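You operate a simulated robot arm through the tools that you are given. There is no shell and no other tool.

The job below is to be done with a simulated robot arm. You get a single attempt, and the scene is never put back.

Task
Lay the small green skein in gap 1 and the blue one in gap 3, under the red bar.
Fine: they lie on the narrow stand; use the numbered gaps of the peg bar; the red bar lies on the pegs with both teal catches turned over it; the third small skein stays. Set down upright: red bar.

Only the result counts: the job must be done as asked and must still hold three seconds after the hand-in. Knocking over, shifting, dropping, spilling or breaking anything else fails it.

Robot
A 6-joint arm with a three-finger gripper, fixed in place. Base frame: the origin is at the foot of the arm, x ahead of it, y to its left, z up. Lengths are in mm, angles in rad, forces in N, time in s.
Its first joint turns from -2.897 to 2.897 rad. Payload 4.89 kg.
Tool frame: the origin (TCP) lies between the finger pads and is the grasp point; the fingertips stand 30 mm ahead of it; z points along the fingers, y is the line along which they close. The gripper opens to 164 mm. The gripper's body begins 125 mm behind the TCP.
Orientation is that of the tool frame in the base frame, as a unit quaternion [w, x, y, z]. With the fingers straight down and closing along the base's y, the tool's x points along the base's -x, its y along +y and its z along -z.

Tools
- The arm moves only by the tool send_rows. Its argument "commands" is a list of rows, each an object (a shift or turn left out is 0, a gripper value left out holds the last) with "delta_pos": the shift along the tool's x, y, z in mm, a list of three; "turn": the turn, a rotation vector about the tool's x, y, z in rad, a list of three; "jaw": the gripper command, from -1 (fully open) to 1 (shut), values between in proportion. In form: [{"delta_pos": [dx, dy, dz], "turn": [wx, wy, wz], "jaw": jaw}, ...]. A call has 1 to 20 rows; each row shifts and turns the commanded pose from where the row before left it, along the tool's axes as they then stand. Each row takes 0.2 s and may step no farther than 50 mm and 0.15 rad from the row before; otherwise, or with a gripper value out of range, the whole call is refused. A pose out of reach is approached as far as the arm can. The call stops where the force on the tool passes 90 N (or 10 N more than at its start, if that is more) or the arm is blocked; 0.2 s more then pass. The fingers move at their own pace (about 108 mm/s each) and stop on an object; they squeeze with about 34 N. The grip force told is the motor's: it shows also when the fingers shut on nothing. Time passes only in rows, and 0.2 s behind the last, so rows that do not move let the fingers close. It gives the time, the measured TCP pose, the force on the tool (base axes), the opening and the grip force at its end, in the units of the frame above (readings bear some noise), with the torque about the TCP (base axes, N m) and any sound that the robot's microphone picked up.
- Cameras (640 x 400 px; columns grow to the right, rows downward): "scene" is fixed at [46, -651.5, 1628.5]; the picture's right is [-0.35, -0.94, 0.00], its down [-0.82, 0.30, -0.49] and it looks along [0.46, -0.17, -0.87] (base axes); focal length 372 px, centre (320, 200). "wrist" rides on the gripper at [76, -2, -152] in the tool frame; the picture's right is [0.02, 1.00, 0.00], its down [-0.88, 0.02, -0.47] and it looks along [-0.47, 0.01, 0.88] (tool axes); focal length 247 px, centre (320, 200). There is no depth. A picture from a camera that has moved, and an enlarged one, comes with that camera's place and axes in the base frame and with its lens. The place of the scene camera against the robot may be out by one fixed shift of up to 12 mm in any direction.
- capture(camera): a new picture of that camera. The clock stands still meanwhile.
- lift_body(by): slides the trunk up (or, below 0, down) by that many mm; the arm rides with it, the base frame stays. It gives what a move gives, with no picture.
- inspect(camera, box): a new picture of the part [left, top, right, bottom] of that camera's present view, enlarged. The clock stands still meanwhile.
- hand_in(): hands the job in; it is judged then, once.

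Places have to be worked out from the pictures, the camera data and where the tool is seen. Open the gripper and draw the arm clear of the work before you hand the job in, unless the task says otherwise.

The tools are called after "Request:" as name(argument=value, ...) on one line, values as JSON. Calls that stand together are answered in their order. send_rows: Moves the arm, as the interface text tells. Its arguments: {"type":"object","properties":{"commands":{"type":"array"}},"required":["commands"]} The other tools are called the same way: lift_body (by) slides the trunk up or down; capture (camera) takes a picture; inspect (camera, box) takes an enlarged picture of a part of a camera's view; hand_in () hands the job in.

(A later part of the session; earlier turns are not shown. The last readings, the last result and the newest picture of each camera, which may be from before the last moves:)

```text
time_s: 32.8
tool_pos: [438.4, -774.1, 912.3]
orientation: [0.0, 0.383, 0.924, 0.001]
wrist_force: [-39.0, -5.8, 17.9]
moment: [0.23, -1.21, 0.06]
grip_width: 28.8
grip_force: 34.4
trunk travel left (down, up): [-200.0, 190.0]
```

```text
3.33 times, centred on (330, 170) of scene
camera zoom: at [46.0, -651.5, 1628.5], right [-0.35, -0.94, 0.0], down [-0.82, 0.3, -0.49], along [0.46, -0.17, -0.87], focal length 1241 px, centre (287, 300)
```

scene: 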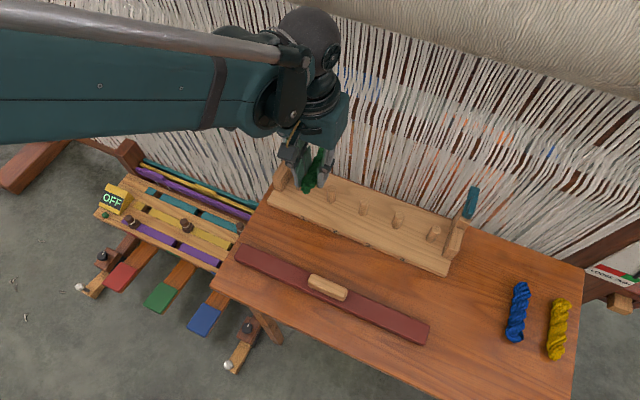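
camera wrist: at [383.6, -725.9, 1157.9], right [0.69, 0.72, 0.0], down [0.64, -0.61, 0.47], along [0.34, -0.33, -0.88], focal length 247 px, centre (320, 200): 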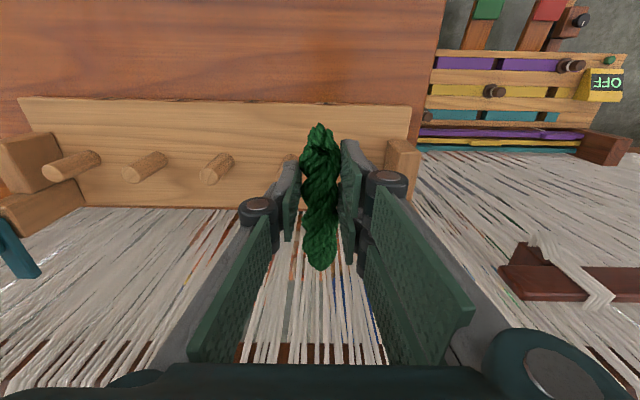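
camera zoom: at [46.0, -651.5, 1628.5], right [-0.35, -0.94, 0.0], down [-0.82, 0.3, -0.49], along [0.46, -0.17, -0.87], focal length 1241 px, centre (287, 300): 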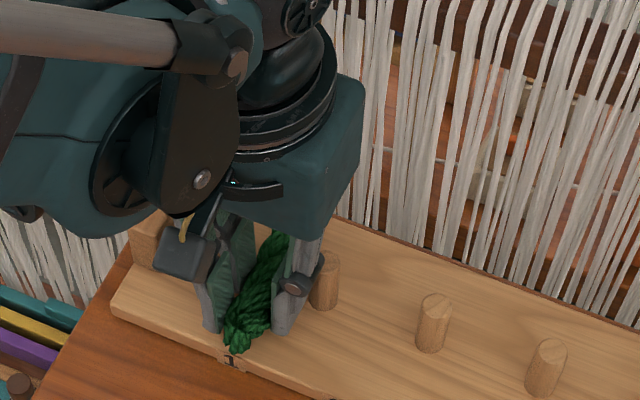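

The side force (-39 N in x) shows a finger touching peg 1. The gripper has two prongs on that side, spread about ±20 mm in V. I'll rise, shift 23 mm towards the front so no prong is level with the pegs, and set the skein down there, then slide it back with a second grip.

Request:
send_rows(commands=[{"delta_pos": [0, 0, -10]}, {"delta_pos": [0, 0, -20]}, {"delta_pos": [0, 0, -20]}, {}])

Request:
capture(camera="wrist")

Request:
inspect(camera="scene", box=[250, 110, 490, 280])

```text
time_s: 33.8
tool_pos: [441.1, -773.0, 961.9]
orientation: [-0.001, 0.382, 0.924, 0.0]
wrist_force: [-1.0, -0.5, 0.6]
moment: [-0.01, 0.0, -0.04]
grip_width: 28.8
grip_force: 33.9
trunk travel left (down, up): [-200.0, 190.0]
```

```text
taken
camera wrist: at [384.8, -720.2, 1114.6], right [0.69, 0.72, 0.0], down [0.64, -0.61, 0.47], along [0.34, -0.33, -0.88], focal length 247 px, centre (320, 200)
```

wrist: 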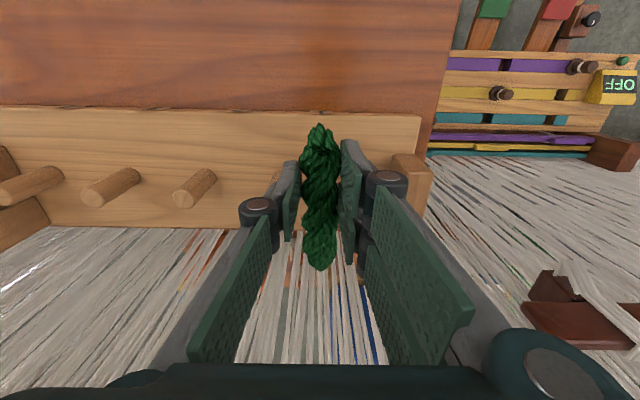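

```text
2.35 times, centred on (370, 195) of scene
camera zoom: at [46.0, -651.5, 1628.5], right [-0.35, -0.94, 0.0], down [-0.82, 0.3, -0.49], along [0.46, -0.17, -0.87], focal length 876 px, centre (202, 212)
```

zoom: 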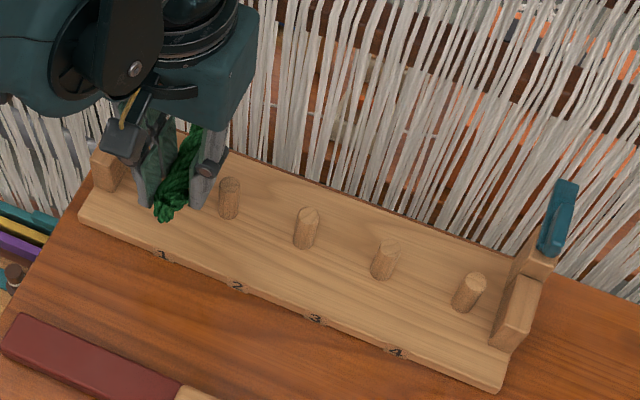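

The stand hasn't moved in the scene picture. I'll take another reading to average out noise before shifting.

Request:
send_rows(commands=[{}])

Request:
send_rows(commands=[{}])

Request:
inspect(camera="wrist", box=[100, 90, 440, 280])

```text
time_s: 34.2
tool_pos: [440.7, -772.8, 961.9]
orientation: [0.0, 0.383, 0.924, 0.0]
wrist_force: [0.0, 0.4, 0.0]
moment: [-0.02, 0.02, 0.01]
grip_width: 29.0
grip_force: 33.9
trunk travel left (down, up): [-200.0, 190.0]
```

```text
time_s: 34.6
tool_pos: [440.6, -772.8, 962.6]
orientation: [0.0, 0.383, 0.924, 0.0]
wrist_force: [0.0, 0.4, -1.0]
moment: [0.0, 0.0, 0.0]
grip_width: 28.8
grip_force: 34.2
trunk travel left (down, up): [-200.0, 190.0]
```

```text
1.88 times, centred on (270, 185) of wrist
camera zoom: at [384.4, -720.3, 1114.4], right [0.69, 0.72, 0.0], down [0.64, -0.61, 0.47], along [0.34, -0.33, -0.88], focal length 465 px, centre (414, 228)
```

zoom: 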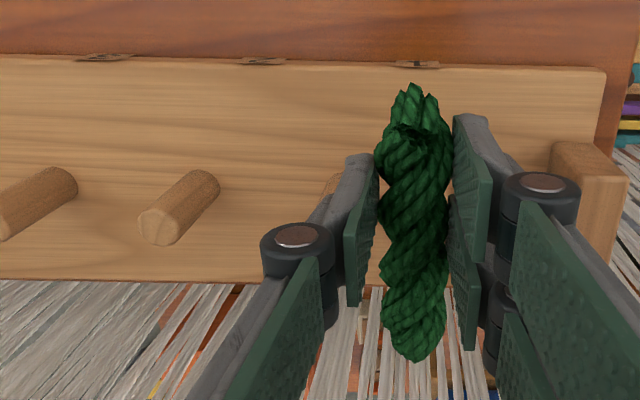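

Readings are stable at U 235, V 858. I'll shift to U 237.5, V 836 and lower in stages while watching the force.

Request:
send_rows(commands=[{"delta_pos": [11, -1.3, 0]}, {"delta_pos": [11, -1.2, 0]}, {"delta_pos": [0, 0, 15]}, {"delta_pos": [0, 0, 15]}, {"delta_pos": [0, 0, 12]}, {"delta_pos": [0, 0, 6]}, {}])

Request:
inspect(camera="wrist", box=[220, 110, 420, 240])

```text
time_s: 36.2
tool_pos: [423.7, -759.1, 914.4]
orientation: [0.0, 0.383, 0.924, 0.0]
wrist_force: [-1.0, 0.5, 0.1]
moment: [0.04, -0.03, 0.01]
grip_width: 29.0
grip_force: 33.7
trunk travel left (down, up): [-200.0, 190.0]
```

```text
3.08 times, centred on (320, 175) of wrist
camera zoom: at [367.5, -706.4, 1066.9], right [0.69, 0.72, 0.0], down [0.64, -0.61, 0.47], along [0.34, -0.33, -0.88], focal length 760 px, centre (320, 277)
```

zoom: 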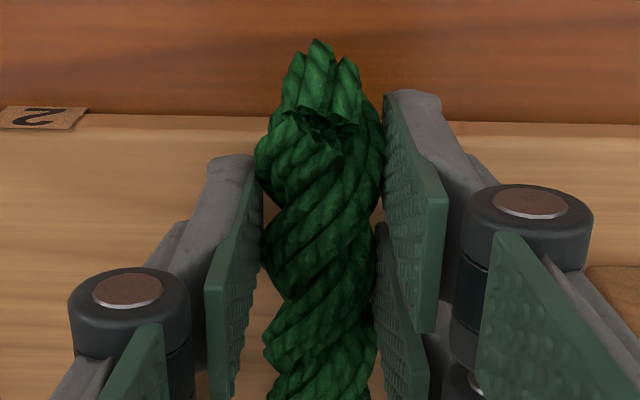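

No contact force this time. I'll lower in small steps until the skein touches the board.

Request:
send_rows(commands=[{"delta_pos": [0, 0, 3]}, {}])

Request:
send_rows(commands=[{"delta_pos": [0, 0, 3]}, {}])

```text
time_s: 36.8
tool_pos: [423.7, -758.6, 911.1]
orientation: [0.0, 0.382, 0.924, 0.0]
wrist_force: [-1.1, 0.4, 1.3]
moment: [-0.06, -0.1, -0.03]
grip_width: 28.9
grip_force: 34.0
trunk travel left (down, up): [-200.0, 190.0]
```

```text
time_s: 37.4
tool_pos: [424.7, -759.2, 910.5]
orientation: [0.0, 0.383, 0.924, 0.001]
wrist_force: [10.6, -3.9, 44.0]
moment: [-0.19, -0.58, 0.08]
grip_width: 28.9
grip_force: 34.0
trunk travel left (down, up): [-200.0, 190.0]
```

The skein is resting on the board at TCP z≈911. I'll ease up 2 mm, open to 50 mm and rise.

Request:
send_rows(commands=[{"delta_pos": [0, 0, -2]}, {"jaw": 0.6}, {"jaw": 0.45}, {"jaw": 0.39}, {}])

Request:
capture(camera="wrist")

Request:
inspect(camera="wrist", box=[220, 110, 420, 240])

```text
time_s: 38.6
tool_pos: [423.9, -760.1, 911.0]
orientation: [0.0, 0.382, 0.924, 0.001]
wrist_force: [0.5, 0.3, 0.4]
moment: [0.0, -0.01, 0.0]
grip_width: 49.8
grip_force: 0.1
trunk travel left (down, up): [-200.0, 190.0]
```

```text
taken
camera wrist: at [367.3, -706.8, 1064.0], right [0.69, 0.72, 0.0], down [0.64, -0.61, 0.47], along [0.34, -0.33, -0.88], focal length 247 px, centre (320, 200)
```

wrist: 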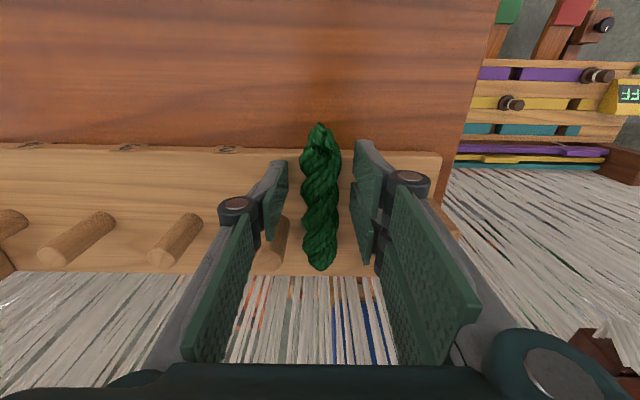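

```text
3.08 times, centred on (320, 175) of wrist
camera zoom: at [367.3, -706.8, 1064.0], right [0.69, 0.72, 0.0], down [0.64, -0.61, 0.47], along [0.34, -0.33, -0.88], focal length 760 px, centre (320, 277)
```

zoom: 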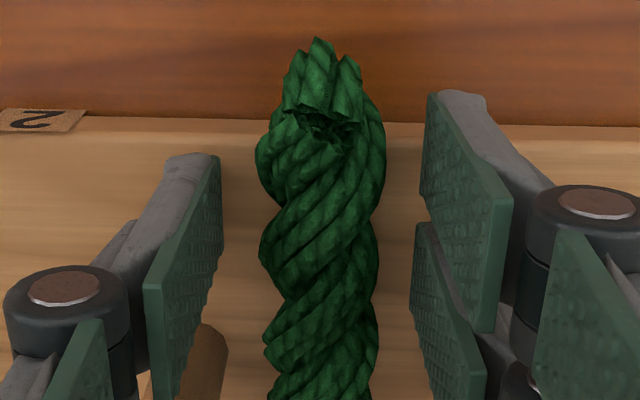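

The skein lies in gap 1, just forward of centre. I'll slide the open jaws 20 mm towards its near end, grip, and draw it 20 mm towards the loom.

Request:
send_rows(commands=[{"delta_pos": [10, 0, 0]}, {"delta_pos": [10, 0, 0]}, {"jaw": 0.6}, {"jaw": 0.8}, {"jaw": 1}, {"jaw": 1}, {"jaw": 1}])

Request:
send_rows(commands=[{"delta_pos": [0, 0, -1]}, {"delta_pos": [-5, 0, 0]}, {"delta_pos": [-5, 0, 0]}, {"delta_pos": [-5, 0, 0]}, {"delta_pos": [-5, 0, 0]}, {}])

Request:
capture(camera="wrist")

Request:
inspect(camera="wrist", box=[220, 110, 420, 240])

```text
time_s: 40.2
tool_pos: [409.7, -745.5, 911.7]
orientation: [0.0, 0.383, 0.924, 0.0]
wrist_force: [-1.1, -0.2, 0.0]
moment: [0.01, 0.02, -0.02]
grip_width: 29.0
grip_force: 34.1
trunk travel left (down, up): [-200.0, 190.0]
```

```text
time_s: 41.6
tool_pos: [425.4, -760.5, 913.3]
orientation: [0.0, 0.383, 0.924, 0.0]
wrist_force: [0.4, 0.8, -0.2]
moment: [0.02, 0.02, -0.01]
grip_width: 28.7
grip_force: 34.3
trunk travel left (down, up): [-200.0, 190.0]
```

```text
taken
camera wrist: at [368.5, -707.3, 1064.1], right [0.69, 0.72, 0.0], down [0.64, -0.61, 0.47], along [0.34, -0.33, -0.88], focal length 247 px, centre (320, 200)
```

wrist: 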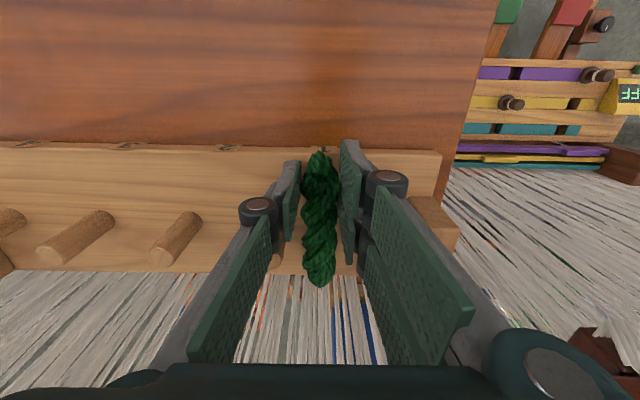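

```text
3.08 times, centred on (320, 175) of wrist
camera zoom: at [368.5, -707.3, 1064.1], right [0.69, 0.72, 0.0], down [0.64, -0.61, 0.47], along [0.34, -0.33, -0.88], focal length 760 px, centre (320, 277)
```

zoom: 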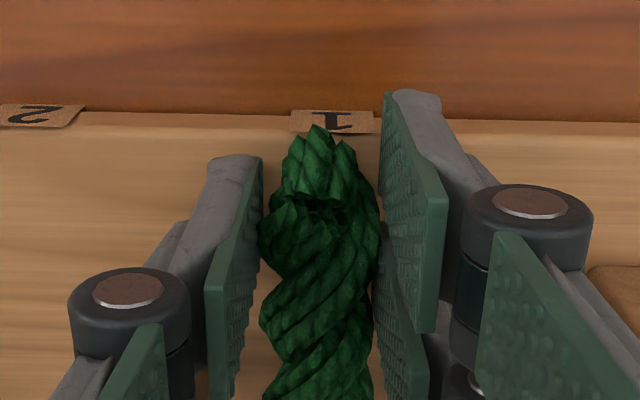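

The skein now sits fully on the board in gap 1, next to label 1. I'll release it and rise.

Request:
send_rows(commands=[{"delta_pos": [0, 0, 1]}, {"jaw": 0.6}, {"jaw": 0.45}, {"jaw": 0.39}, {}, {"delta_pos": [0, 0, -15]}, {"delta_pos": [0, 0, -30]}, {"delta_pos": [0, 0, -40]}, {"delta_pos": [20, 0, -40]}, {}])

Request:
inspect(camera="wrist", box=[180, 80, 460, 260])

Request:
inspect(camera="scene", box=[250, 110, 490, 280])

```text
time_s: 43.8
tool_pos: [408.9, -743.9, 1035.4]
orientation: [0.0, 0.383, 0.924, 0.0]
wrist_force: [0.0, 0.8, 0.8]
moment: [-0.09, -0.03, -0.02]
grip_width: 50.0
grip_force: 0.2
trunk travel left (down, up): [-200.0, 190.0]
```

```text
2.22 times, centred on (320, 170) of wrist
camera zoom: at [352.6, -691.4, 1188.0], right [0.69, 0.72, 0.0], down [0.64, -0.61, 0.47], along [0.34, -0.33, -0.88], focal length 549 px, centre (320, 267)
```

zoom: 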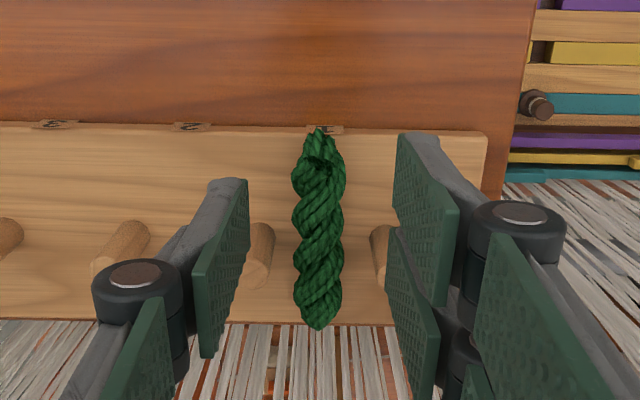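

```text
2.35 times, centred on (370, 195) of scene
camera zoom: at [46.0, -651.5, 1628.5], right [-0.35, -0.94, 0.0], down [-0.82, 0.3, -0.49], along [0.46, -0.17, -0.87], focal length 876 px, centre (202, 212)
```

zoom: 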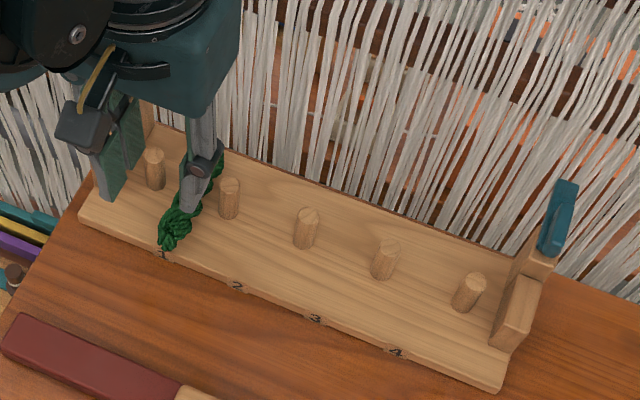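

Green is well placed in gap 1. Next I'll go over to the blue skein at about U 710, V 786 and check the reach.

Request:
send_rows(commands=[{"delta_pos": [29, 0, 0]}, {"delta_pos": [0, -43, 0]}, {"delta_pos": [0, -43, 0]}, {"delta_pos": [0, -43, 0]}, {"delta_pos": [0, -43, 0]}, {"delta_pos": [0, -43, 0]}, {"delta_pos": [0, -43, 0]}, {"delta_pos": [0, -43, 0]}, {"delta_pos": [0, -43, 0]}, {"delta_pos": [0, -43, 0]}, {"delta_pos": [0, -43, 0]}, {"delta_pos": [0, -43, 0]}, {}])

Request:
capture(camera="wrist")

Request:
inspect(camera="wrist", box=[220, 80, 420, 230])

```text
time_s: 46.6
tool_pos: [55.0, -1062.3, 1035.9]
orientation: [0.0, 0.383, 0.924, 0.0]
wrist_force: [-0.8, -0.6, 0.4]
moment: [0.02, -0.08, -0.02]
grip_width: 50.0
grip_force: 0.1
trunk travel left (down, up): [-200.0, 190.0]
```

```text
taken
camera wrist: at [-1.6, -1009.1, 1188.9], right [0.69, 0.72, 0.0], down [0.64, -0.61, 0.47], along [0.34, -0.33, -0.88], focal length 247 px, centre (320, 200)
```

wrist: 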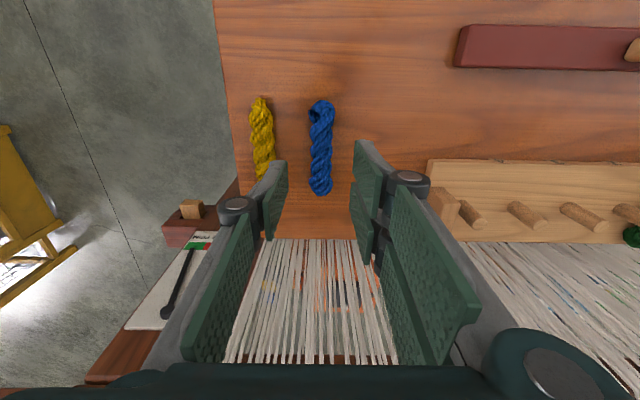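

```text
2.67 times, centred on (320, 155) of wrist
camera zoom: at [-1.6, -1009.1, 1188.9], right [0.69, 0.72, 0.0], down [0.64, -0.61, 0.47], along [0.34, -0.33, -0.88], focal length 659 px, centre (320, 320)
```

zoom: 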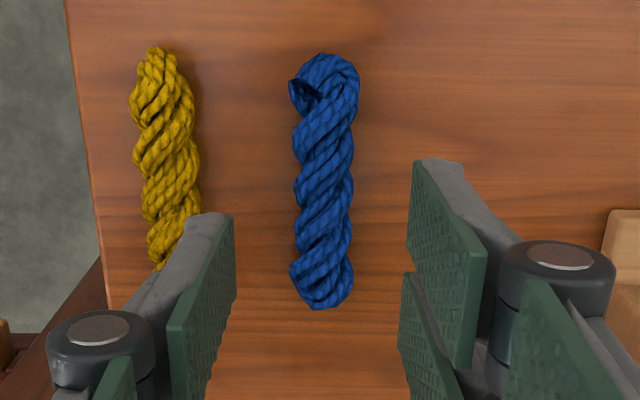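

The arm reaches it. Blue is centred at U 710.4, V 810, and there is clear space to the yellow skein. I'll centre on it and lower most of the way.

Request:
send_rows(commands=[{"delta_pos": [2, 2, 0]}, {"delta_pos": [0, 0, 35]}, {"delta_pos": [0, 0, 35]}, {"delta_pos": [0, 0, 30]}, {}])

Request:
inspect(camera="wrist", box=[180, 90, 420, 240])

```text
time_s: 47.8
tool_pos: [55.4, -1057.2, 934.6]
orientation: [0.0, 0.382, 0.924, 0.0]
wrist_force: [0.0, -1.1, -0.6]
moment: [0.07, -0.01, -0.03]
grip_width: 50.1
grip_force: 0.1
trunk travel left (down, up): [-200.0, 190.0]
```

```text
2.67 times, centred on (300, 165) of wrist
camera zoom: at [-0.7, -1005.2, 1087.5], right [0.69, 0.72, 0.0], down [0.64, -0.61, 0.47], along [0.34, -0.33, -0.88], focal length 659 px, centre (373, 293)
```

zoom: 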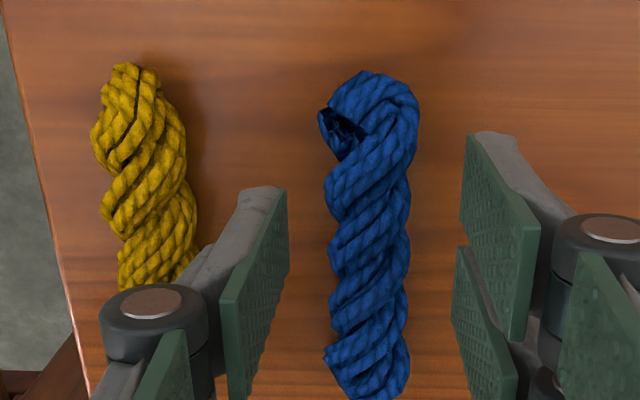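

The jaws are centred on the blue skein and the knuckles stay above the yellow one. I'll lower to z≈893 and shut the jaws.

Request:
send_rows(commands=[{"delta_pos": [0, 0, 20]}, {"delta_pos": [0, 0, 20]}, {"delta_pos": [0, 0, 1.5]}, {}, {"jaw": 0.6}, {"jaw": 0.8}, {"jaw": 1}, {"jaw": 1}, {"jaw": 1}, {"delta_pos": [0, 0, -8]}, {"delta_pos": [0, 0, -10]}, {"delta_pos": [0, 0, -12]}, {}])

Request:
inspect(camera="wrist", box=[180, 90, 420, 240])

```text
time_s: 50.6
tool_pos: [55.7, -1055.1, 923.6]
orientation: [0.0, 0.383, 0.924, 0.0]
wrist_force: [-0.7, -0.2, 0.2]
moment: [-0.01, -0.01, -0.01]
grip_width: 28.9
grip_force: 34.5
trunk travel left (down, up): [-200.0, 190.0]
```

```text
2.67 times, centred on (300, 165) of wrist
camera zoom: at [-1.4, -1003.3, 1076.3], right [0.69, 0.72, 0.0], down [0.64, -0.61, 0.47], along [0.34, -0.33, -0.88], focal length 659 px, centre (373, 293)
```

zoom: 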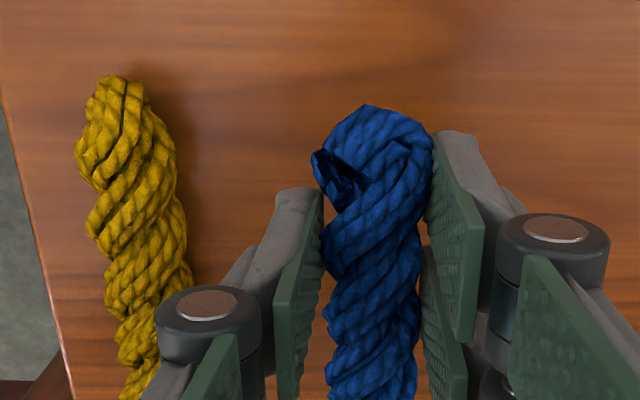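

Blue is held. I'll lift it and carry it slowly along to gap 3 at U 392, staying forward at V 836.

Request:
send_rows(commands=[{"delta_pos": [0, 0, -22]}, {"delta_pos": [0, 0, -25]}, {"delta_pos": [0, 0, -25]}, {"delta_pos": [0, 0, -10]}, {"delta_pos": [0, 15, 0]}, {"delta_pos": [0, 28.5, 0]}, {"delta_pos": [0, 28.5, 0]}, {"delta_pos": [0, 28.5, 0]}, {"delta_pos": [0, 28.5, 0]}, {"delta_pos": [0, 28.5, 0]}, {"delta_pos": [0, 28.5, 0]}, {"delta_pos": [0, 28.5, 0]}, {"delta_pos": [0, 28.5, 0]}, {"delta_pos": [0, 28.5, 0]}, {"delta_pos": [0, 28.5, 0]}, {"delta_pos": [0, 15, 0]}, {"delta_pos": [-25, 0, 0]}, {"delta_pos": [-25, 0, 0]}, {}])

Request:
capture(camera="wrist")

Request:
inspect(camera="wrist", box=[150, 90, 490, 280])

```text
time_s: 54.6
tool_pos: [314.6, -870.7, 1005.1]
orientation: [0.001, 0.382, 0.924, 0.0]
wrist_force: [1.0, 0.6, -0.7]
moment: [0.08, 0.03, 0.0]
grip_width: 29.1
grip_force: 33.8
trunk travel left (down, up): [-200.0, 190.0]
```

```text
taken
camera wrist: at [257.4, -817.4, 1157.7], right [0.69, 0.72, 0.0], down [0.64, -0.61, 0.47], along [0.34, -0.33, -0.88], focal length 247 px, centre (320, 200)
```

wrist: 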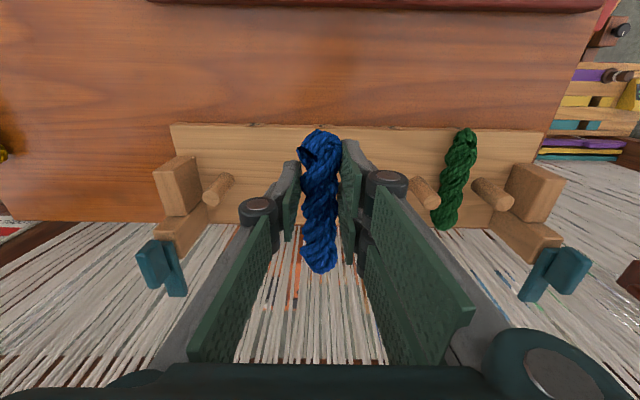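

```text
1.88 times, centred on (320, 185) of wrist
camera zoom: at [257.4, -817.4, 1157.7], right [0.69, 0.72, 0.0], down [0.64, -0.61, 0.47], along [0.34, -0.33, -0.88], focal length 465 px, centre (320, 228)
```

zoom: 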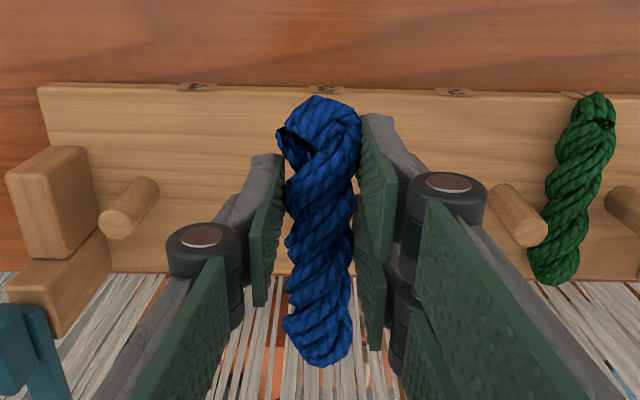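

It's above gap 3, lined up with label 3. I'll lower it the same way as the green one.

Request:
send_rows(commands=[{"delta_pos": [2, 1.4, 0]}, {"delta_pos": [0, 0, 20]}, {"delta_pos": [0, 0, 20]}, {"delta_pos": [0, 0, 20]}, {"delta_pos": [0, 0, 15]}, {"delta_pos": [0, 0, 15]}, {}])

Request:
send_rows(commands=[{"delta_pos": [0, 0, 3]}, {}])

Request:
inspect(camera="wrist", box=[220, 110, 420, 240])

```text
time_s: 56.2
tool_pos: [314.3, -866.5, 915.6]
orientation: [0.0, 0.383, 0.924, 0.0]
wrist_force: [-0.2, -0.4, -0.2]
moment: [-0.01, 0.01, 0.01]
grip_width: 29.0
grip_force: 33.8
trunk travel left (down, up): [-200.0, 190.0]
```

```text
time_s: 56.8
tool_pos: [311.1, -865.5, 913.1]
orientation: [0.0, 0.383, 0.924, -0.001]
wrist_force: [-0.4, -0.6, -0.1]
moment: [0.0, 0.0, 0.02]
grip_width: 28.7
grip_force: 33.6
trunk travel left (down, up): [-200.0, 190.0]
```

```text
3.08 times, centred on (320, 175) of wrist
camera zoom: at [256.4, -813.5, 1065.2], right [0.69, 0.72, 0.0], down [0.64, -0.61, 0.47], along [0.34, -0.33, -0.88], focal length 760 px, centre (320, 277)
```

zoom: 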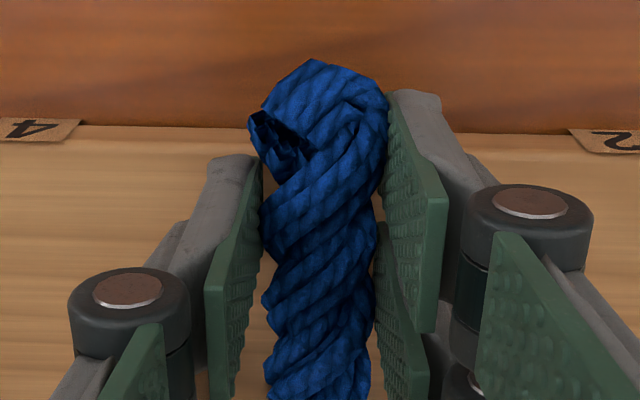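

Still no contact at z 913. I'll step down 2 mm more and then release.

Request:
send_rows(commands=[{"delta_pos": [0, 0, 2]}, {}])

Request:
send_rows(commands=[{"delta_pos": [0, 0, 0.5]}, {"jaw": 0.6}, {"jaw": 0.45}, {"jaw": 0.39}, {}, {"delta_pos": [10, 0, 0]}, {"delta_pos": [10, 0, 0]}, {}])

Request:
inspect(camera="wrist", box=[220, 110, 420, 240])

```text
time_s: 57.4
tool_pos: [311.9, -865.8, 910.6]
orientation: [0.0, 0.382, 0.924, -0.001]
wrist_force: [1.8, -1.2, 9.0]
moment: [-0.14, -0.23, 0.01]
grip_width: 28.7
grip_force: 33.9
trunk travel left (down, up): [-200.0, 190.0]
```

```text
time_s: 59.2
tool_pos: [297.2, -852.8, 911.9]
orientation: [0.0, 0.383, 0.924, 0.0]
wrist_force: [-0.3, 0.2, -1.0]
moment: [-0.02, 0.03, 0.02]
grip_width: 50.3
grip_force: 0.0
trunk travel left (down, up): [-200.0, 190.0]
```

```text
3.08 times, centred on (320, 175) of wrist
camera zoom: at [241.9, -799.3, 1063.8], right [0.69, 0.72, 0.0], down [0.64, -0.61, 0.47], along [0.34, -0.33, -0.88], focal length 760 px, centre (320, 277)
```

zoom: 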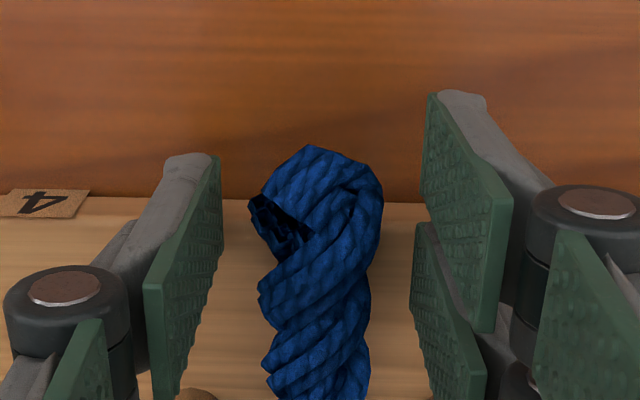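

The board touched at 911 and the skein is released. I'll regrip near its front end and draw it 24 mm towards the loom.

Request:
send_rows(commands=[{"jaw": 0.6}, {"jaw": 0.8}, {"jaw": 1}, {"jaw": 1}, {"jaw": 1}, {"delta_pos": [0, 0, -1]}, {"delta_pos": [-6, 0, 0]}, {"delta_pos": [-6, 0, 0]}, {"delta_pos": [-6, 0, 0]}, {"delta_pos": [-6, 0, 0]}, {}])

Request:
inspect(camera="wrist", box=[220, 110, 420, 240])

```text
time_s: 61.6
tool_pos: [316.3, -870.4, 911.5]
orientation: [0.0, 0.383, 0.924, 0.001]
wrist_force: [-0.6, -0.6, -0.5]
moment: [0.01, 0.0, 0.01]
grip_width: 28.7
grip_force: 33.9
trunk travel left (down, up): [-200.0, 190.0]
```

```text
3.08 times, centred on (320, 175) of wrist
camera zoom: at [259.4, -816.6, 1064.3], right [0.69, 0.72, 0.0], down [0.64, -0.61, 0.47], along [0.34, -0.33, -0.88], focal length 760 px, centre (320, 277)
```

zoom: 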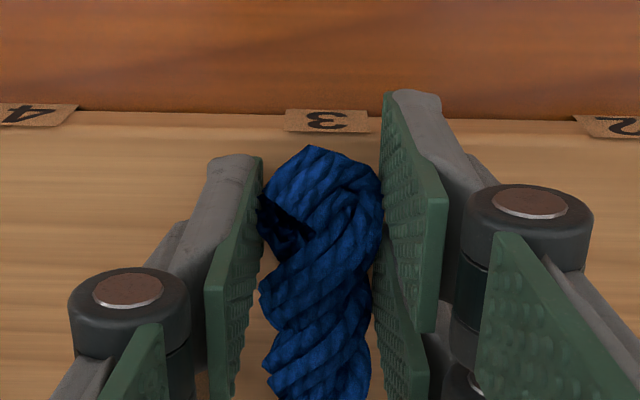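

Blue sits in gap 3 just behind label 3. I'll release it, rise, and check both skeins and the catches.

Request:
send_rows(commands=[{"delta_pos": [0, 0, 1]}, {"jaw": 0.6}, {"jaw": 0.45}, {"jaw": 0.39}, {}, {"delta_pos": [0, 0, -15]}, {"delta_pos": [0, 0, -30]}, {"delta_pos": [0, 0, -40]}, {"delta_pos": [20, 0, -40]}, {"delta_pos": [20, 0, -20]}, {}])

Request:
capture(camera="wrist")

Request:
inspect(camera="wrist", box=[160, 100, 500, 260])

Request:
inspect(camera="wrist", box=[470, 120, 590, 260])

Request:
inspect(camera="scene", box=[250, 110, 490, 280])

```text
time_s: 64.0
tool_pos: [284.6, -840.7, 1055.4]
orientation: [0.0, 0.383, 0.924, 0.0]
wrist_force: [-0.7, 0.2, 0.2]
moment: [-0.14, -0.08, -0.03]
grip_width: 49.9
grip_force: 0.1
trunk travel left (down, up): [-200.0, 190.0]
```

```text
taken
camera wrist: at [228.8, -787.8, 1207.9], right [0.69, 0.72, 0.0], down [0.64, -0.61, 0.47], along [0.34, -0.33, -0.88], focal length 247 px, centre (320, 200)
```

wrist: 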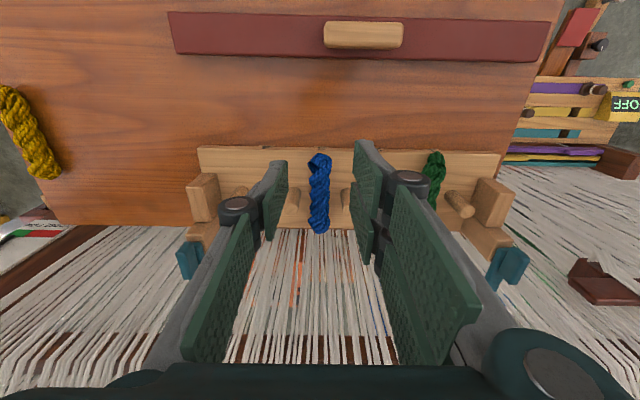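

```text
1.88 times, centred on (330, 180) of wrist
camera zoom: at [228.8, -787.8, 1207.9], right [0.69, 0.72, 0.0], down [0.64, -0.61, 0.47], along [0.34, -0.33, -0.88], focal length 465 px, centre (301, 238)
```

zoom: 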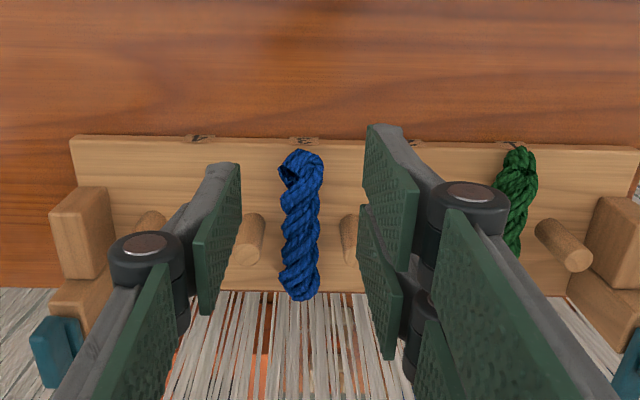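

```text
2.86 times, centred on (530, 190) of wrist
camera zoom: at [228.8, -787.8, 1207.9], right [0.69, 0.72, 0.0], down [0.64, -0.61, 0.47], along [0.34, -0.33, -0.88], focal length 706 px, centre (-280, 229)
```

zoom: 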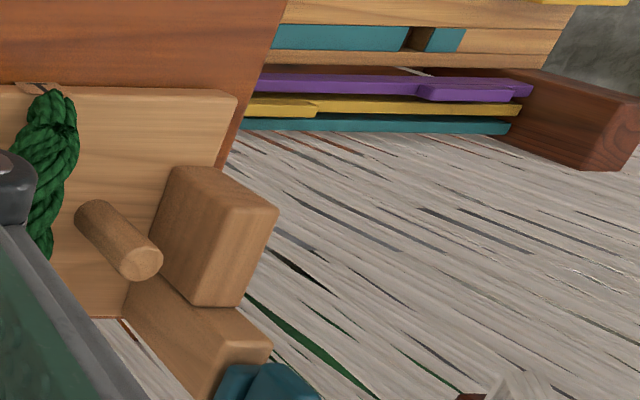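

```text
2.35 times, centred on (370, 195) of scene
camera zoom: at [46.0, -651.5, 1628.5], right [-0.35, -0.94, 0.0], down [-0.82, 0.3, -0.49], along [0.46, -0.17, -0.87], focal length 876 px, centre (202, 212)
```

zoom: 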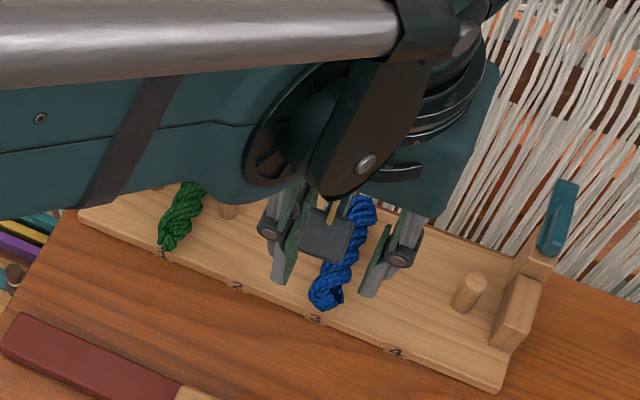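

Both skeins lie right. Next is the bar: I'll turn the tool 90° so the jaws close across the knob. That also gives a side view of the posts and catches.

Request:
send_rows(commands=[{"delta_pos": [0, 0, -40]}, {"turn": [0, 0, -0.143]}, {"turn": [0, 0, -0.143]}, {"turn": [0, 0, -0.143]}, {"turn": [0, 0, -0.143]}, {"turn": [0, 0, -0.143]}, {"turn": [0, 0, -0.143]}, {"turn": [0, 0, -0.143]}, {"turn": [0, 0, -0.143]}, {"turn": [0, 0, -0.143]}, {"turn": [0, 0, -0.143]}, {"turn": [0, 0, -0.141]}, {}])

Request:
capture(camera="wrist")

```text
time_s: 66.8
tool_pos: [288.1, -841.0, 1095.7]
orientation: [-0.001, -0.384, 0.923, 0.001]
wrist_force: [-0.5, -0.1, -0.1]
moment: [0.01, 0.01, 0.04]
grip_width: 50.0
grip_force: 0.0
trunk travel left (down, up): [-200.0, 190.0]
```

```text
taken
camera wrist: at [233.5, -896.8, 1248.2], right [-0.72, 0.69, 0.0], down [0.61, 0.64, 0.47], along [0.33, 0.34, -0.88], focal length 247 px, centre (320, 200)
```

wrist: 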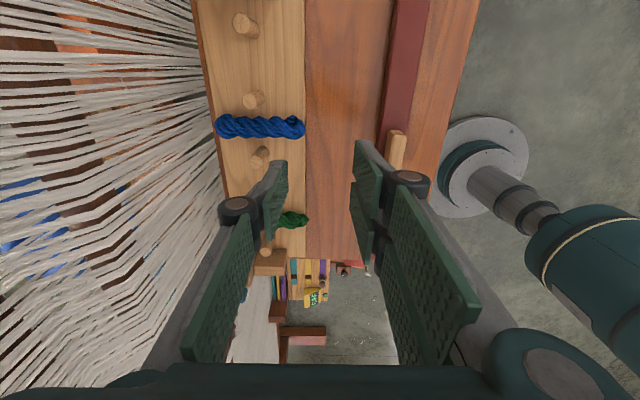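

I need the bar's thickness and the knob's height, so I'll move over the knob and look.

Request:
send_rows(commands=[{"delta_pos": [-10, 38, 0], "jaw": 0.1}, {"delta_pos": [-15, 38, 0]}, {"delta_pos": [-15, 37, 0]}, {"delta_pos": [0, 0, 40]}, {"delta_pos": [0, 0, 40]}, {}])

Request:
capture(camera="wrist")

Request:
inspect(camera="wrist", box=[220, 60, 420, 260])

Request:
capture(camera="scene")

```text
time_s: 68.2
tool_pos: [235.6, -733.9, 1017.3]
orientation: [0.001, -0.383, 0.924, 0.0]
wrist_force: [0.9, -0.9, -0.6]
moment: [0.16, 0.03, 0.02]
grip_width: 73.9
grip_force: 0.1
trunk travel left (down, up): [-200.0, 190.0]
```

```text
taken
camera wrist: at [181.5, -789.6, 1170.3], right [-0.72, 0.69, 0.0], down [0.61, 0.64, 0.47], along [0.33, 0.34, -0.88], focal length 247 px, centre (320, 200)
```

wrist: 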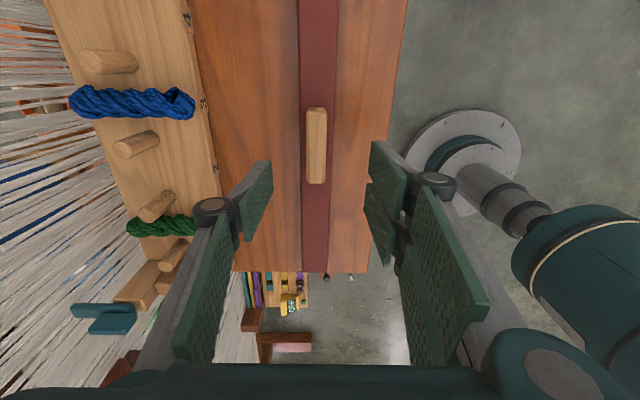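

```text
2.00 times, centred on (320, 160) of wrist
camera zoom: at [181.5, -789.6, 1170.3], right [-0.72, 0.69, 0.0], down [0.61, 0.64, 0.47], along [0.33, 0.34, -0.88], focal length 494 px, centre (320, 280)
```

zoom: 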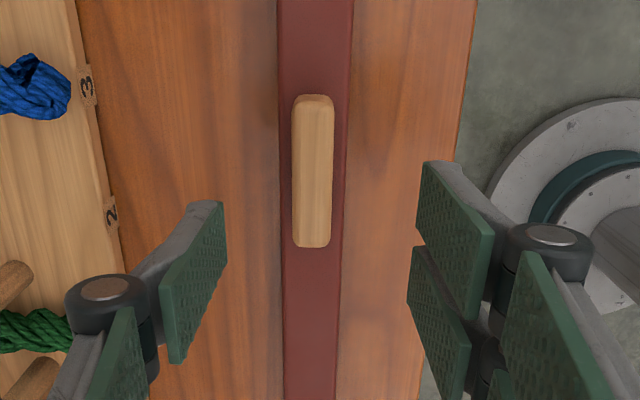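

```text
taken
```

scene: 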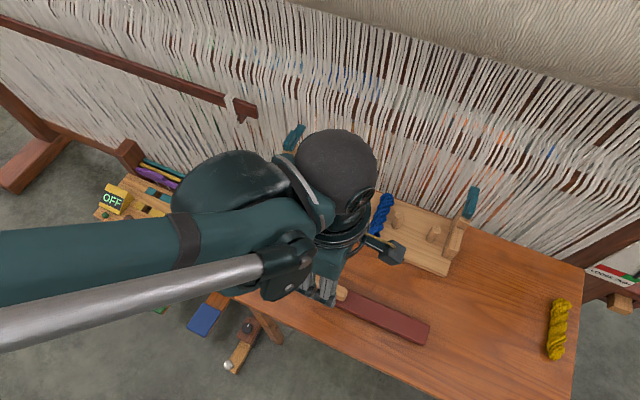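

Catch 1 is now visible from the side at lower left, so I'll zoom in on it.

Request:
inspect(camera="wrist", box=[60, 170, 220, 350])

Request:
inspect(camera="scene", box=[430, 170, 490, 280])

```text
2.22 times, centred on (140, 260) of wrist
camera zoom: at [181.5, -789.6, 1170.3], right [-0.72, 0.69, 0.0], down [0.61, 0.64, 0.47], along [0.33, 0.34, -0.88], focal length 549 px, centre (720, 67)
```

zoom: 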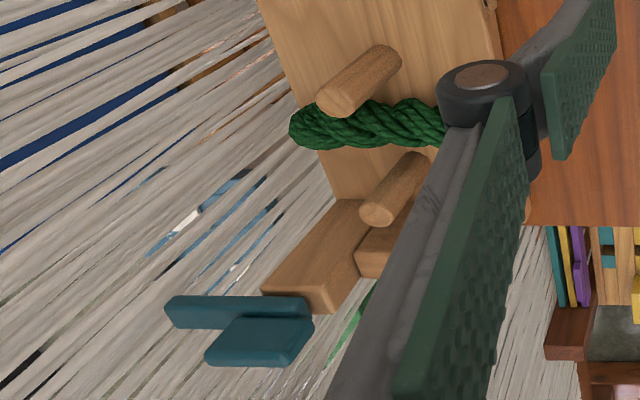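

```text
3.64 times, centred on (460, 225) of scene
camera zoom: at [46.0, -651.5, 1628.5], right [-0.35, -0.94, 0.0], down [-0.82, 0.3, -0.49], along [0.46, -0.17, -0.87], focal length 1354 px, centre (-189, 109)
```

zoom: 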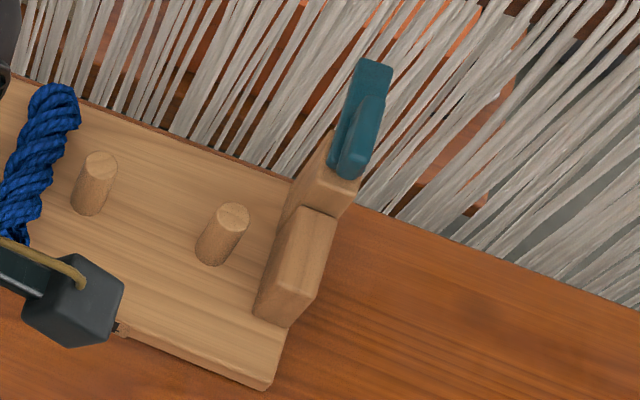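

The catch is a flat plate lying back from the post, with a lug on top near the pivot. Now the bar: the knob's centre is near U 353, V 689.5 and its top is about z 905. I'll centre on it and descend.

Request:
send_rows(commands=[{"delta_pos": [1, -4, 0], "jaw": 0.39}, {"delta_pos": [0, 0, 30]}, {"delta_pos": [0, 0, 30]}, {"delta_pos": [0, 0, 22]}, {}])

Request:
inspect(camera="wrist", box=[220, 90, 420, 260])

```text
time_s: 69.4
tool_pos: [240.0, -739.0, 933.5]
orientation: [-0.001, -0.382, 0.924, 0.0]
wrist_force: [-0.2, -0.4, 0.4]
moment: [0.08, 0.04, 0.0]
grip_width: 50.3
grip_force: 0.1
trunk travel left (down, up): [-200.0, 190.0]
```

```text
2.35 times, centred on (320, 175) of wrist
camera zoom: at [184.2, -792.4, 1085.8], right [-0.72, 0.69, 0.0], down [0.61, 0.64, 0.47], along [0.33, 0.34, -0.88], focal length 581 px, centre (320, 259)
```

zoom: 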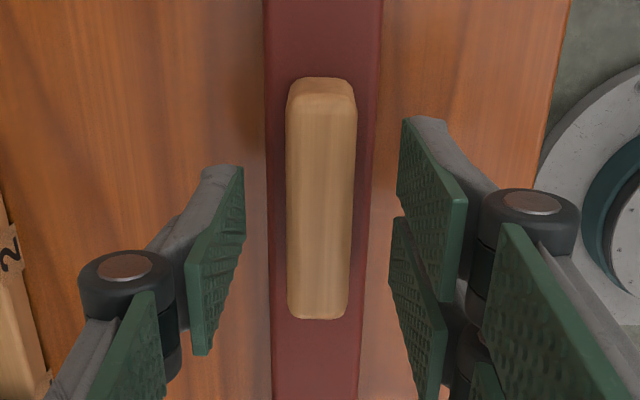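

The knob is centred between the fingers. I'll lower to just above the bar's top and watch the force.

Request:
send_rows(commands=[{"delta_pos": [0, 0, 12]}, {"delta_pos": [0, 0, 6]}, {}])

Request:
send_rows(commands=[{"delta_pos": [0, 0, 3]}, {}])

```text
time_s: 70.2
tool_pos: [238.2, -737.8, 915.9]
orientation: [0.001, -0.383, 0.924, 0.0]
wrist_force: [-0.3, 0.0, 0.8]
moment: [0.0, 0.03, 0.03]
grip_width: 49.7
grip_force: 0.1
trunk travel left (down, up): [-200.0, 190.0]
```

```text
time_s: 70.8
tool_pos: [237.9, -736.6, 911.9]
orientation: [0.0, -0.382, 0.924, 0.0]
wrist_force: [0.3, -0.2, -0.7]
moment: [0.01, -0.01, -0.04]
grip_width: 49.7
grip_force: 0.1
trunk travel left (down, up): [-200.0, 190.0]
```

Tips are now at about z 882, which should be just above the bar's top. I'll close and see from the width whether I have the knob.

Request:
send_rows(commands=[{"jaw": 0.5}, {"jaw": 0.6}, {"jaw": 0.7}, {"jaw": 0.8}, {"jaw": 1}, {"jaw": 1}, {"jaw": 1}])

Request:
inspect(camera="wrist", box=[220, 90, 420, 260])

```text
time_s: 72.4
tool_pos: [237.8, -737.6, 913.3]
orientation: [0.001, -0.383, 0.924, 0.0]
wrist_force: [0.3, 0.5, -0.4]
moment: [0.06, 0.04, 0.07]
grip_width: 21.5
grip_force: 34.0
trunk travel left (down, up): [-200.0, 190.0]
```

```text
2.35 times, centred on (320, 175) of wrist
camera zoom: at [184.1, -792.1, 1065.1], right [-0.72, 0.69, 0.0], down [0.61, 0.64, 0.47], along [0.33, 0.34, -0.88], focal length 581 px, centre (320, 259)
```

zoom: 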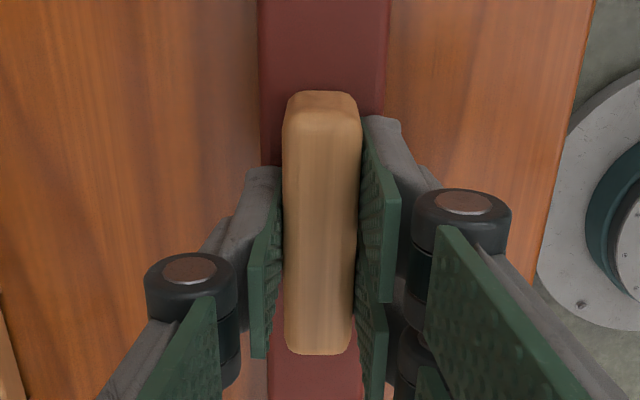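

I have the knob at 21.5 mm. I'll lift slowly and check the bar stays level.

Request:
send_rows(commands=[{"delta_pos": [0, 0, -5]}, {"delta_pos": [0, 0, -8]}, {"delta_pos": [0, 0, -12]}, {"delta_pos": [0, 0, -15]}, {}])

Request:
capture(camera="wrist")

Request:
capture(camera="scene")

```text
time_s: 73.6
tool_pos: [238.1, -737.9, 953.5]
orientation: [0.0, -0.383, 0.924, 0.0]
wrist_force: [0.4, 0.1, -3.0]
moment: [-0.01, 0.01, -0.06]
grip_width: 21.8
grip_force: 33.6
trunk travel left (down, up): [-200.0, 190.0]
```

```text
taken
camera wrist: at [184.0, -792.0, 1105.1], right [-0.72, 0.69, 0.0], down [0.61, 0.64, 0.47], along [0.33, 0.34, -0.88], focal length 247 px, centre (320, 200)
```

wrist: 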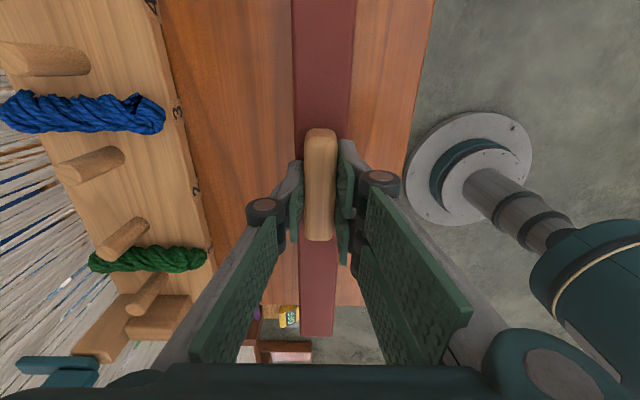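

```text
taken
```

scene: 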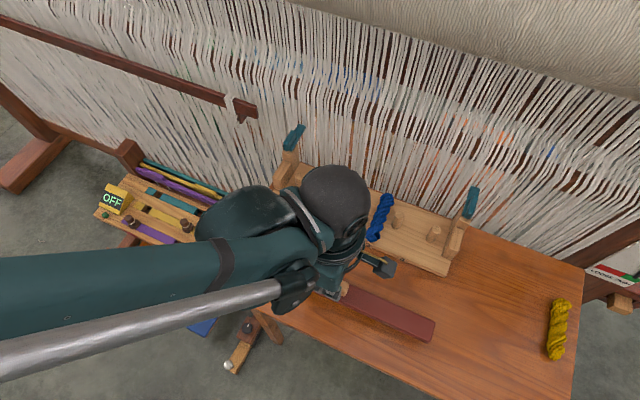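

The bar is held level and weighs about 3 N. Its underside is about 55 mm below the TCP. I'll lift to z≈1010 and carry it slowly towards the pegs, stopping at V≈870 to check.

Request:
send_rows(commands=[{"delta_pos": [0, 0, -18]}, {"delta_pos": [0, 0, -20]}, {"delta_pos": [0, 0, -18]}, {"delta_pos": [0, -12, 0]}, {"delta_pos": [0, -20, 0]}, {"delta_pos": [0, -20, 0]}, {"delta_pos": [0, -20, 0]}, {"delta_pos": [0, -20, 0]}, {"delta_pos": [0, -20, 0]}, {"delta_pos": [0, -20, 0]}, {"delta_pos": [0, -20, 0]}, {"delta_pos": [0, -18, 0]}, {"delta_pos": [0, -10, 0]}, {}])

Request:
capture(camera="wrist")

Request:
inspect(camera="scene", box=[240, 100, 500, 300])

```text
time_s: 76.6
tool_pos: [364.5, -863.7, 1008.7]
orientation: [0.0, -0.382, 0.924, 0.001]
wrist_force: [-0.4, 0.1, -3.6]
moment: [0.06, 0.04, -0.02]
grip_width: 21.4
grip_force: 34.1
trunk travel left (down, up): [-200.0, 190.0]
```

```text
taken
camera wrist: at [310.9, -919.1, 1161.3], right [-0.72, 0.69, 0.0], down [0.61, 0.64, 0.47], along [0.33, 0.34, -0.88], focal length 247 px, centre (320, 200)
```

wrist: 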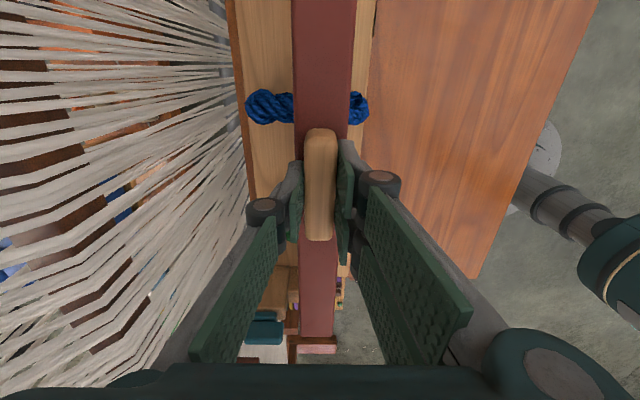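

```text
2.00 times, centred on (370, 200) of scene
camera zoom: at [46.0, -651.5, 1628.5], right [-0.35, -0.94, 0.0], down [-0.82, 0.3, -0.49], along [0.46, -0.17, -0.87], focal length 745 px, centre (220, 200)
```

zoom: 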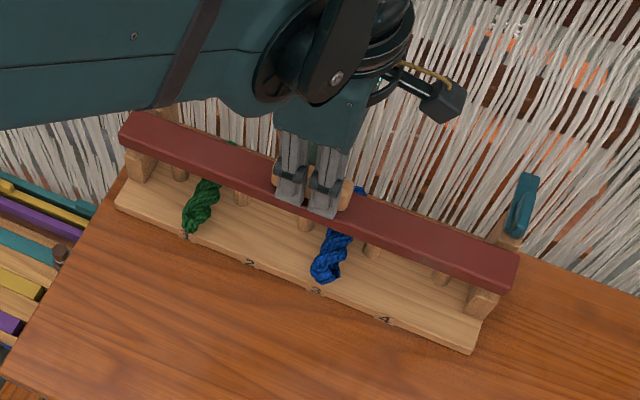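

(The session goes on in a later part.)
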